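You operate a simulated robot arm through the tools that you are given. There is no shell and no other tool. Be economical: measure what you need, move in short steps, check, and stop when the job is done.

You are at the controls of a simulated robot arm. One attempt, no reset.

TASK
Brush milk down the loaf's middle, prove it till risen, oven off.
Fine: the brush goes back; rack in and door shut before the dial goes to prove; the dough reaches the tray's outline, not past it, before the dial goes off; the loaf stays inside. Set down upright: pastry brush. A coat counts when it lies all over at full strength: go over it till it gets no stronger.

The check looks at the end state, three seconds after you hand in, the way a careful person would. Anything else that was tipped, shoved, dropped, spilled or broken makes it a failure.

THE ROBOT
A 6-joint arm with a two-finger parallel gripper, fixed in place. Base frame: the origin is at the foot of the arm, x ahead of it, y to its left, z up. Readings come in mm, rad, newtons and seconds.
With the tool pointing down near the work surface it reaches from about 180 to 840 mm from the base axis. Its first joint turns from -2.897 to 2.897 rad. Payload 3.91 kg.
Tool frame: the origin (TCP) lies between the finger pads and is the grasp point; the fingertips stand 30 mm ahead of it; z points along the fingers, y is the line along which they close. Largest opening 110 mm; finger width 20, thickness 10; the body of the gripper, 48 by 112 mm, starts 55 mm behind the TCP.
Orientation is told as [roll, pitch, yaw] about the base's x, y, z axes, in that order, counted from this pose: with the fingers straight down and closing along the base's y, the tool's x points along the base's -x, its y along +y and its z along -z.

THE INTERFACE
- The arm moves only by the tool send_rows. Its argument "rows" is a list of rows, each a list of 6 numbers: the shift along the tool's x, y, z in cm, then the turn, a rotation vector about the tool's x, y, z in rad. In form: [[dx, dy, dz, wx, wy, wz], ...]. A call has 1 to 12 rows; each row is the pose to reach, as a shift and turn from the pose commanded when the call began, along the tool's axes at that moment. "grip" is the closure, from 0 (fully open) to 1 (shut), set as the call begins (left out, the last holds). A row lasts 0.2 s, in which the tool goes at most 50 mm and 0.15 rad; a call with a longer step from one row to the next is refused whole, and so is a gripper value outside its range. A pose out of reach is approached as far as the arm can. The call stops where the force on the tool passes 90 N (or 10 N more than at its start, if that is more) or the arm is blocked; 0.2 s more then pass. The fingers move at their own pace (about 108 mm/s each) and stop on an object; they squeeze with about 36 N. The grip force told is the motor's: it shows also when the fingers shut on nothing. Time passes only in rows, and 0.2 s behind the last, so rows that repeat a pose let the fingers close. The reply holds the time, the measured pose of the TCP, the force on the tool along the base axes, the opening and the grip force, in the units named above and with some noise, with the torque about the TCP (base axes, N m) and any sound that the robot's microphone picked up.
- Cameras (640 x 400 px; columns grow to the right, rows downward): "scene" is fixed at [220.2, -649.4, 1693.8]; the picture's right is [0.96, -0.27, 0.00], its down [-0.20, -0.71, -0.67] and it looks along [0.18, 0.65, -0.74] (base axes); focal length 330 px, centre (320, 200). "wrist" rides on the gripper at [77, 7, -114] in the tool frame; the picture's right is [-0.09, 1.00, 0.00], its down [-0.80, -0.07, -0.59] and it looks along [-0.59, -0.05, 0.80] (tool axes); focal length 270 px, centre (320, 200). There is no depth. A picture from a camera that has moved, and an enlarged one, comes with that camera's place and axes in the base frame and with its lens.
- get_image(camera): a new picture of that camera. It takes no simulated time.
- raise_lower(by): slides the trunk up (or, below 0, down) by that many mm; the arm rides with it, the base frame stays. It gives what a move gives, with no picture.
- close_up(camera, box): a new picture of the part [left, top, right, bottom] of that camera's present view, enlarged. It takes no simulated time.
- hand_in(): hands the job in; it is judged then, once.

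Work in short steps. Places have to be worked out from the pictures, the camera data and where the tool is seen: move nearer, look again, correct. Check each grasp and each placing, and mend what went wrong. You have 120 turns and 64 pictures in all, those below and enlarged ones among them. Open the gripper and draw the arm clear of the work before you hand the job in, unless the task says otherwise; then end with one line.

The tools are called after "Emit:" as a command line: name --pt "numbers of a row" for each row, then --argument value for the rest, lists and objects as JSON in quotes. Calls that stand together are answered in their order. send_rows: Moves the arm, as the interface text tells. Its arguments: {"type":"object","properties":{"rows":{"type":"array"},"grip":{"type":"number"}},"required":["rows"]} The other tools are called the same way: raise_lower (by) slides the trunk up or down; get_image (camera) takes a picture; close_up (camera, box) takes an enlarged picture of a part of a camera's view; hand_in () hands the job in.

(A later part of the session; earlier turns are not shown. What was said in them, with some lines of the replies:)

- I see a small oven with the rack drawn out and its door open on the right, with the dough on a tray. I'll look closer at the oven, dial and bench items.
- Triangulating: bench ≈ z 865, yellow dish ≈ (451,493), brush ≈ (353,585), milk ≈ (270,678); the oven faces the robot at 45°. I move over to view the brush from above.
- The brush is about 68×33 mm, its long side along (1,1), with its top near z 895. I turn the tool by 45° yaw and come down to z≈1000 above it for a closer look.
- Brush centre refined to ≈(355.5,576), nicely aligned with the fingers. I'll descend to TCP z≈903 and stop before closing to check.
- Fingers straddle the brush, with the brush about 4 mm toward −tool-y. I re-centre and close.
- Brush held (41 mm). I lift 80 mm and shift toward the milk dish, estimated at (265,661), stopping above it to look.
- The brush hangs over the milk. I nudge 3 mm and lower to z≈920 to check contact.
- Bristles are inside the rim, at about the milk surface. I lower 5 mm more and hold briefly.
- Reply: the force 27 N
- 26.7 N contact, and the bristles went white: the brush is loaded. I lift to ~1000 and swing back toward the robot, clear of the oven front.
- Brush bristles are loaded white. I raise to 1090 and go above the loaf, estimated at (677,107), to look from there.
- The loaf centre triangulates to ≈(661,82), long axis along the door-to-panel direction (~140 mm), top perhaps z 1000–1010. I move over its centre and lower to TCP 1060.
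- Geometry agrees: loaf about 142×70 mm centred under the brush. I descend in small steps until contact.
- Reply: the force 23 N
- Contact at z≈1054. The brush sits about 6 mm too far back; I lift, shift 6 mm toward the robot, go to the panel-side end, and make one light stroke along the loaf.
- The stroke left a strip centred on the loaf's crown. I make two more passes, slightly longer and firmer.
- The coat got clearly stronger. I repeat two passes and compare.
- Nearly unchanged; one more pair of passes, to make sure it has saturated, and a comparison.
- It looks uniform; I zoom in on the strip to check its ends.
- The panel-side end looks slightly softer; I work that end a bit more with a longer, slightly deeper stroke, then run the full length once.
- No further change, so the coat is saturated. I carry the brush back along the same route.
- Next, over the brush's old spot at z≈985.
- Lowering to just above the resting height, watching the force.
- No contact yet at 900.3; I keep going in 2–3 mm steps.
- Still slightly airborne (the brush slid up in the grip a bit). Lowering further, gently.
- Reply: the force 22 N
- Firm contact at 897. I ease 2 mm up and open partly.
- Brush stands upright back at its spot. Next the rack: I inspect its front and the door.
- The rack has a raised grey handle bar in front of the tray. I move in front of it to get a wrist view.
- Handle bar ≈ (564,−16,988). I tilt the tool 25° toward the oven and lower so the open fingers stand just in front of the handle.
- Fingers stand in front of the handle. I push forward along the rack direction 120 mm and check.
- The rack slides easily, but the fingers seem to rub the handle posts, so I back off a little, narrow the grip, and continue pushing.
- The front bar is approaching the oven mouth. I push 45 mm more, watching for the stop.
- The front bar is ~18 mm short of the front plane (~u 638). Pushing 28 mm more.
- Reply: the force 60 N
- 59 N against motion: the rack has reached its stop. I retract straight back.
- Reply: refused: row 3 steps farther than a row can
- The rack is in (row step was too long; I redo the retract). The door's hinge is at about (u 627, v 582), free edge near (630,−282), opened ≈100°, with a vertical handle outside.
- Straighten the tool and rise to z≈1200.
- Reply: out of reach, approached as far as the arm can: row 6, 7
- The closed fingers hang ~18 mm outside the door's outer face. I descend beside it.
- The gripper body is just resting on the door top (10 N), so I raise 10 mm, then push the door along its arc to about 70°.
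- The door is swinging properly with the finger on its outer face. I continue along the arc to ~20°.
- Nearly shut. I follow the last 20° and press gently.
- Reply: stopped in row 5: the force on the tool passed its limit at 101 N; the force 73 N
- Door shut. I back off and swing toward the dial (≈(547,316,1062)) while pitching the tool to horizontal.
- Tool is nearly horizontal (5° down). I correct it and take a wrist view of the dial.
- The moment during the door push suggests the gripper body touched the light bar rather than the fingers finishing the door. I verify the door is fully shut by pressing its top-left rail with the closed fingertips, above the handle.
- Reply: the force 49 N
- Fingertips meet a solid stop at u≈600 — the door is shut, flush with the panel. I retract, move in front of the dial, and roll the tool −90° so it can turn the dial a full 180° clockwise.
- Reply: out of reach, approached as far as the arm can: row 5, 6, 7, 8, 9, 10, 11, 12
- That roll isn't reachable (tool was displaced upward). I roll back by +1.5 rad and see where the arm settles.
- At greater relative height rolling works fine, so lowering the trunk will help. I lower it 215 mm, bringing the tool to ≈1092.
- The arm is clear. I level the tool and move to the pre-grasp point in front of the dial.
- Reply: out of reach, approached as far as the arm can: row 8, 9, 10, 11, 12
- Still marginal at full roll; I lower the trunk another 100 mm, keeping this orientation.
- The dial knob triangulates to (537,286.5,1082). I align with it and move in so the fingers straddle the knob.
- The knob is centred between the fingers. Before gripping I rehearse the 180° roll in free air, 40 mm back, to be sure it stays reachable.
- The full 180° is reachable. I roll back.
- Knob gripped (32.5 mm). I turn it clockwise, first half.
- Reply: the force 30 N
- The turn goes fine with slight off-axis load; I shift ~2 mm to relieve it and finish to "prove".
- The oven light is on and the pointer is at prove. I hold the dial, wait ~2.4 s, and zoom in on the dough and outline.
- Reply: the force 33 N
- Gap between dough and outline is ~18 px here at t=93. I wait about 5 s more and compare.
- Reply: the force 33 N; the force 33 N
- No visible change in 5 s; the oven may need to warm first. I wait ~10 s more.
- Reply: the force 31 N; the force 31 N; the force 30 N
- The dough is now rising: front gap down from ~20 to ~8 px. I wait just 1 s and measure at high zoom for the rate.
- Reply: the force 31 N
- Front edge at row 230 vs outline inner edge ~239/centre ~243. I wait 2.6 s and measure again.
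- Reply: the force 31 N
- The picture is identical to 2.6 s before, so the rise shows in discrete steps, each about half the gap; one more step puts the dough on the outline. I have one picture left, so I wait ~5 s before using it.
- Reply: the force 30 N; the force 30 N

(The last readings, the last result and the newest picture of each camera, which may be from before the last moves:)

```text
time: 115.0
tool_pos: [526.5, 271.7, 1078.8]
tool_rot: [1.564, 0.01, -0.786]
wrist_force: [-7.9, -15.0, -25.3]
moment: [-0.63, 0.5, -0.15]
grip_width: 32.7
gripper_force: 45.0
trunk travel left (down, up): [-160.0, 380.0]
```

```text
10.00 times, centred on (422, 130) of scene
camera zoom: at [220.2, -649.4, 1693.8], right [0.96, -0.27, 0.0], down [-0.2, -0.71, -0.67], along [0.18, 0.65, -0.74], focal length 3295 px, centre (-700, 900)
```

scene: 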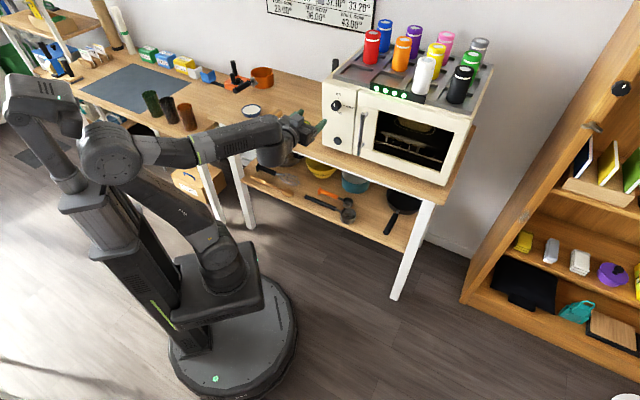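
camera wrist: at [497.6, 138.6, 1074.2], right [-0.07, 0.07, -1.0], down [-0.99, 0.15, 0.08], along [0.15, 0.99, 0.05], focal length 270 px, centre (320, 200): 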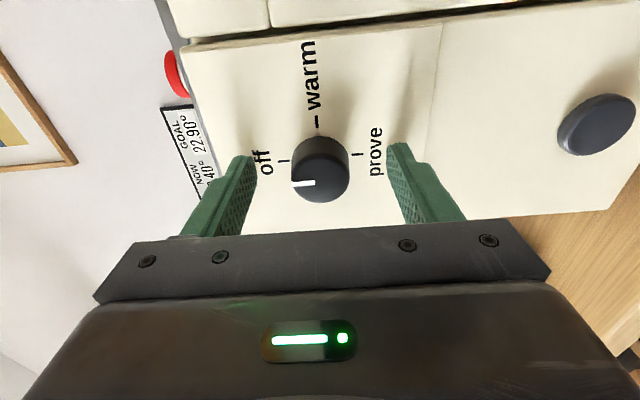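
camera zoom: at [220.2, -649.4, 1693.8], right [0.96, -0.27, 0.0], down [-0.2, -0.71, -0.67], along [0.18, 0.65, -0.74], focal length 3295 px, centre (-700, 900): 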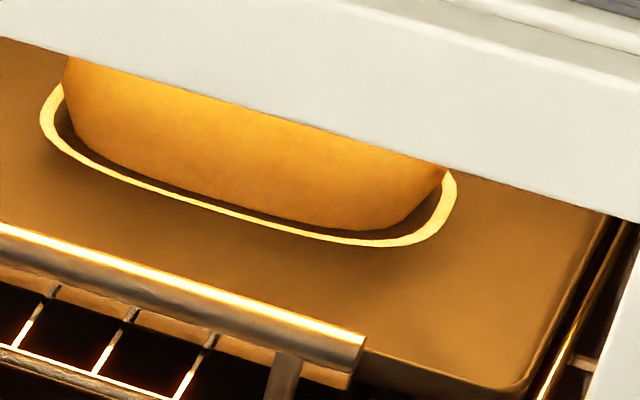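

Not yet, so each step takes over 12 s: the next is due between 115 and ~123, the one after not before ~127. I hold until ~122.6 and then turn the dial back.

Emit:
send_rows --pt "0 0 0 0 0 0" --pt "0 0 0 0 0 0" --pt "0 0 0 0 0 0" --pt "0 0 0 0 0 0" --pt "0 0 0 0 0 0" --pt "0 0 0 0 0 0" --pt "0 0 0 0 0 0" --pt "0 0 0 0 0 0" --pt "0 0 0 0 0 0" --pt "0 0 0 0 0 0" --pt "0 0 0 0 0 0" --pt "0 0 0 0 0 0"

Emit:
send_rows --pt "0 0 0 0 0 0" --pt "0 0 0 0 0 0" --pt "0 0 0 0 0 0" --pt "0 0 0 0 0 0" --pt "0 0 0 0 0 0" --pt "0 0 0 0 0 0" --pt "0 0 0 0 0 0" --pt "0 0 0 0 0 0" --pt "0 0 0 0 0 0" --pt "0 0 0 0 0 0" --pt "0 0 0 0 0 0" --pt "0 0 0 0 0 0"

Emit:
send_rows --pt "0 0 0 0 0 0" --pt "0 0 0 0 0 0" --pt "0 0 0 0 0 0" --pt "0 0 0 0 0 0" --pt "0 0 0 0 0 0" --pt "0 0 0 0 0 0" --pt "0 0 0 0 0 0" --pt "0 0 0 0 0 0" --pt "0 0 0 0 0 0" --pt "0 0 0 0 0 0" --pt "0 0 0 0 0 0"

Emit:
send_rows --pt "0 -0.1 0 0 0 -0.15" --pt "0 -0.1 0 0 0 -0.3" --pt "0 -0.1 0 0 0 -0.45" --pt "0 -0.1 0 0 0 -0.6" --pt "0 -0.1 0 0 0 -0.75" --pt "0 -0.1 0 0 0 -0.9" --pt "0 -0.1 0 0 0 -1.05" --pt "0 -0.1 0 0 0 -1.2" --pt "0 -0.1 0 0 0 -1.35" --pt "0 -0.1 0 0 0 -1.5" --pt "0 -0.1 0 0 0 -1.64"

Emit:
send_rows --pt "0 0 0 0 0 -0.15" --pt "0 0 0 0 0 -0.3" --pt "0 0 0 0 0 -0.45" --pt "0 0 0 0 0 -0.6" --pt "0 0 0 0 0 -0.75" --pt "0 0 0 0 0 -0.9" --pt "0 0 0 0 0 -1.05" --pt "0 0 0 0 0 -1.2" --pt "0 0 0 0 0 -1.35" --pt "0 0 0 0 0 -1.502" --pt "0 0 0 0 0 -1.502"

```text
time: 117.6
tool_pos: [525.1, 273.4, 1079.5]
tool_rot: [1.566, 0.011, -0.789]
wrist_force: [-8.0, -14.6, -24.7]
moment: [-0.59, 0.46, -0.14]
grip_width: 32.8
gripper_force: 45.2
trunk travel left (down, up): [-160.0, 380.0]
```

```text
time: 120.2
tool_pos: [525.1, 273.1, 1080.3]
tool_rot: [1.565, 0.011, -0.787]
wrist_force: [-8.8, -15.1, -24.3]
moment: [-0.6, 0.45, -0.19]
grip_width: 32.7
gripper_force: 44.7
trunk travel left (down, up): [-160.0, 380.0]
```

```text
time: 122.6
tool_pos: [525.6, 273.0, 1079.7]
tool_rot: [1.567, 0.011, -0.786]
wrist_force: [-8.0, -14.4, -25.2]
moment: [-0.59, 0.44, -0.12]
grip_width: 32.6
gripper_force: 44.9
trunk travel left (down, up): [-160.0, 380.0]
```

```text
time: 125.0
tool_pos: [524.8, 274.0, 1081.2]
tool_rot: [-1.533, -1.508, 2.32]
wrist_force: [2.5, -1.9, -1.3]
moment: [0.6, -0.62, -0.07]
grip_width: 32.9
gripper_force: 44.9
trunk travel left (down, up): [-160.0, 380.0]
```

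```text
refused: row 10 steps farther than a row can; nothing moved
```

One row step was slightly too big; I finish the turn to off.

Emit:
send_rows --pt "0 0 0 0 0 -0.149" --pt "0 0 0 0 0 -0.298" --pt "0 0 0 0 0 -0.447" --pt "0 0 0 0 0 -0.596" --pt "0 0 0 0 0 -0.745" --pt "0 0 0 0 0 -0.894" --pt "0 0 0 0 0 -1.043" --pt "0 0 0 0 0 -1.192" --pt "0 0 0 0 0 -1.341" --pt "0 0 0 0 0 -1.49" --pt "0 0 0 0 0 -1.53" --pt "0 0 0 0 0 -1.53"

```text
time: 127.6
tool_pos: [525.0, 273.9, 1080.3]
tool_rot: [-1.565, 0.021, 2.355]
wrist_force: [6.8, 5.6, 10.9]
moment: [0.6, 0.15, 0.21]
grip_width: 32.6
gripper_force: 45.4
trunk travel left (down, up): [-160.0, 380.0]
```

The tool is back at its starting roll, so the dial is at off. I release and draw straight back.

Emit:
send_rows --pt "0 0 0 0 0 0" --pt "0 0 0 0 0 0" --pt "0 0 0 0 0 0" --pt "0 0 -3 0 0 0" --pt "0 0 -6 0 0 0" --pt "0 0 -9 0 0 0" --pt "0 0 -11 0 0 0" --grip 0.3

```text
time: 129.2
tool_pos: [445.4, 196.1, 1083.2]
tool_rot: [-1.57, 0.02, 2.353]
wrist_force: [0.1, -0.1, 0.0]
moment: [0.02, 0.0, 0.0]
grip_width: 77.1
gripper_force: 0.1
trunk travel left (down, up): [-160.0, 380.0]
```

The arm is clear of the oven with the gripper open, so I hand in.

Emit:
hand_in

```text
The job is handed in.
```

I handed the job in, but I couldn't confirm that the dough reached the outline or that the dial reads off. My last picture, 12.6 s before I finished turning the dial back, showed the dough about halfway from its starting edge to the outline. I held prove for about 7.6 s more, timed from an earlier rise, then turned the dial back by the same angle I had turned it on. The milk coat showed no further change with more brushing, the brush is upright at its spot, and the rack is in with the door shut. While I closed the door, the gripper probably bumped the light bar on top of the oven; later pictures showed nothing moved.
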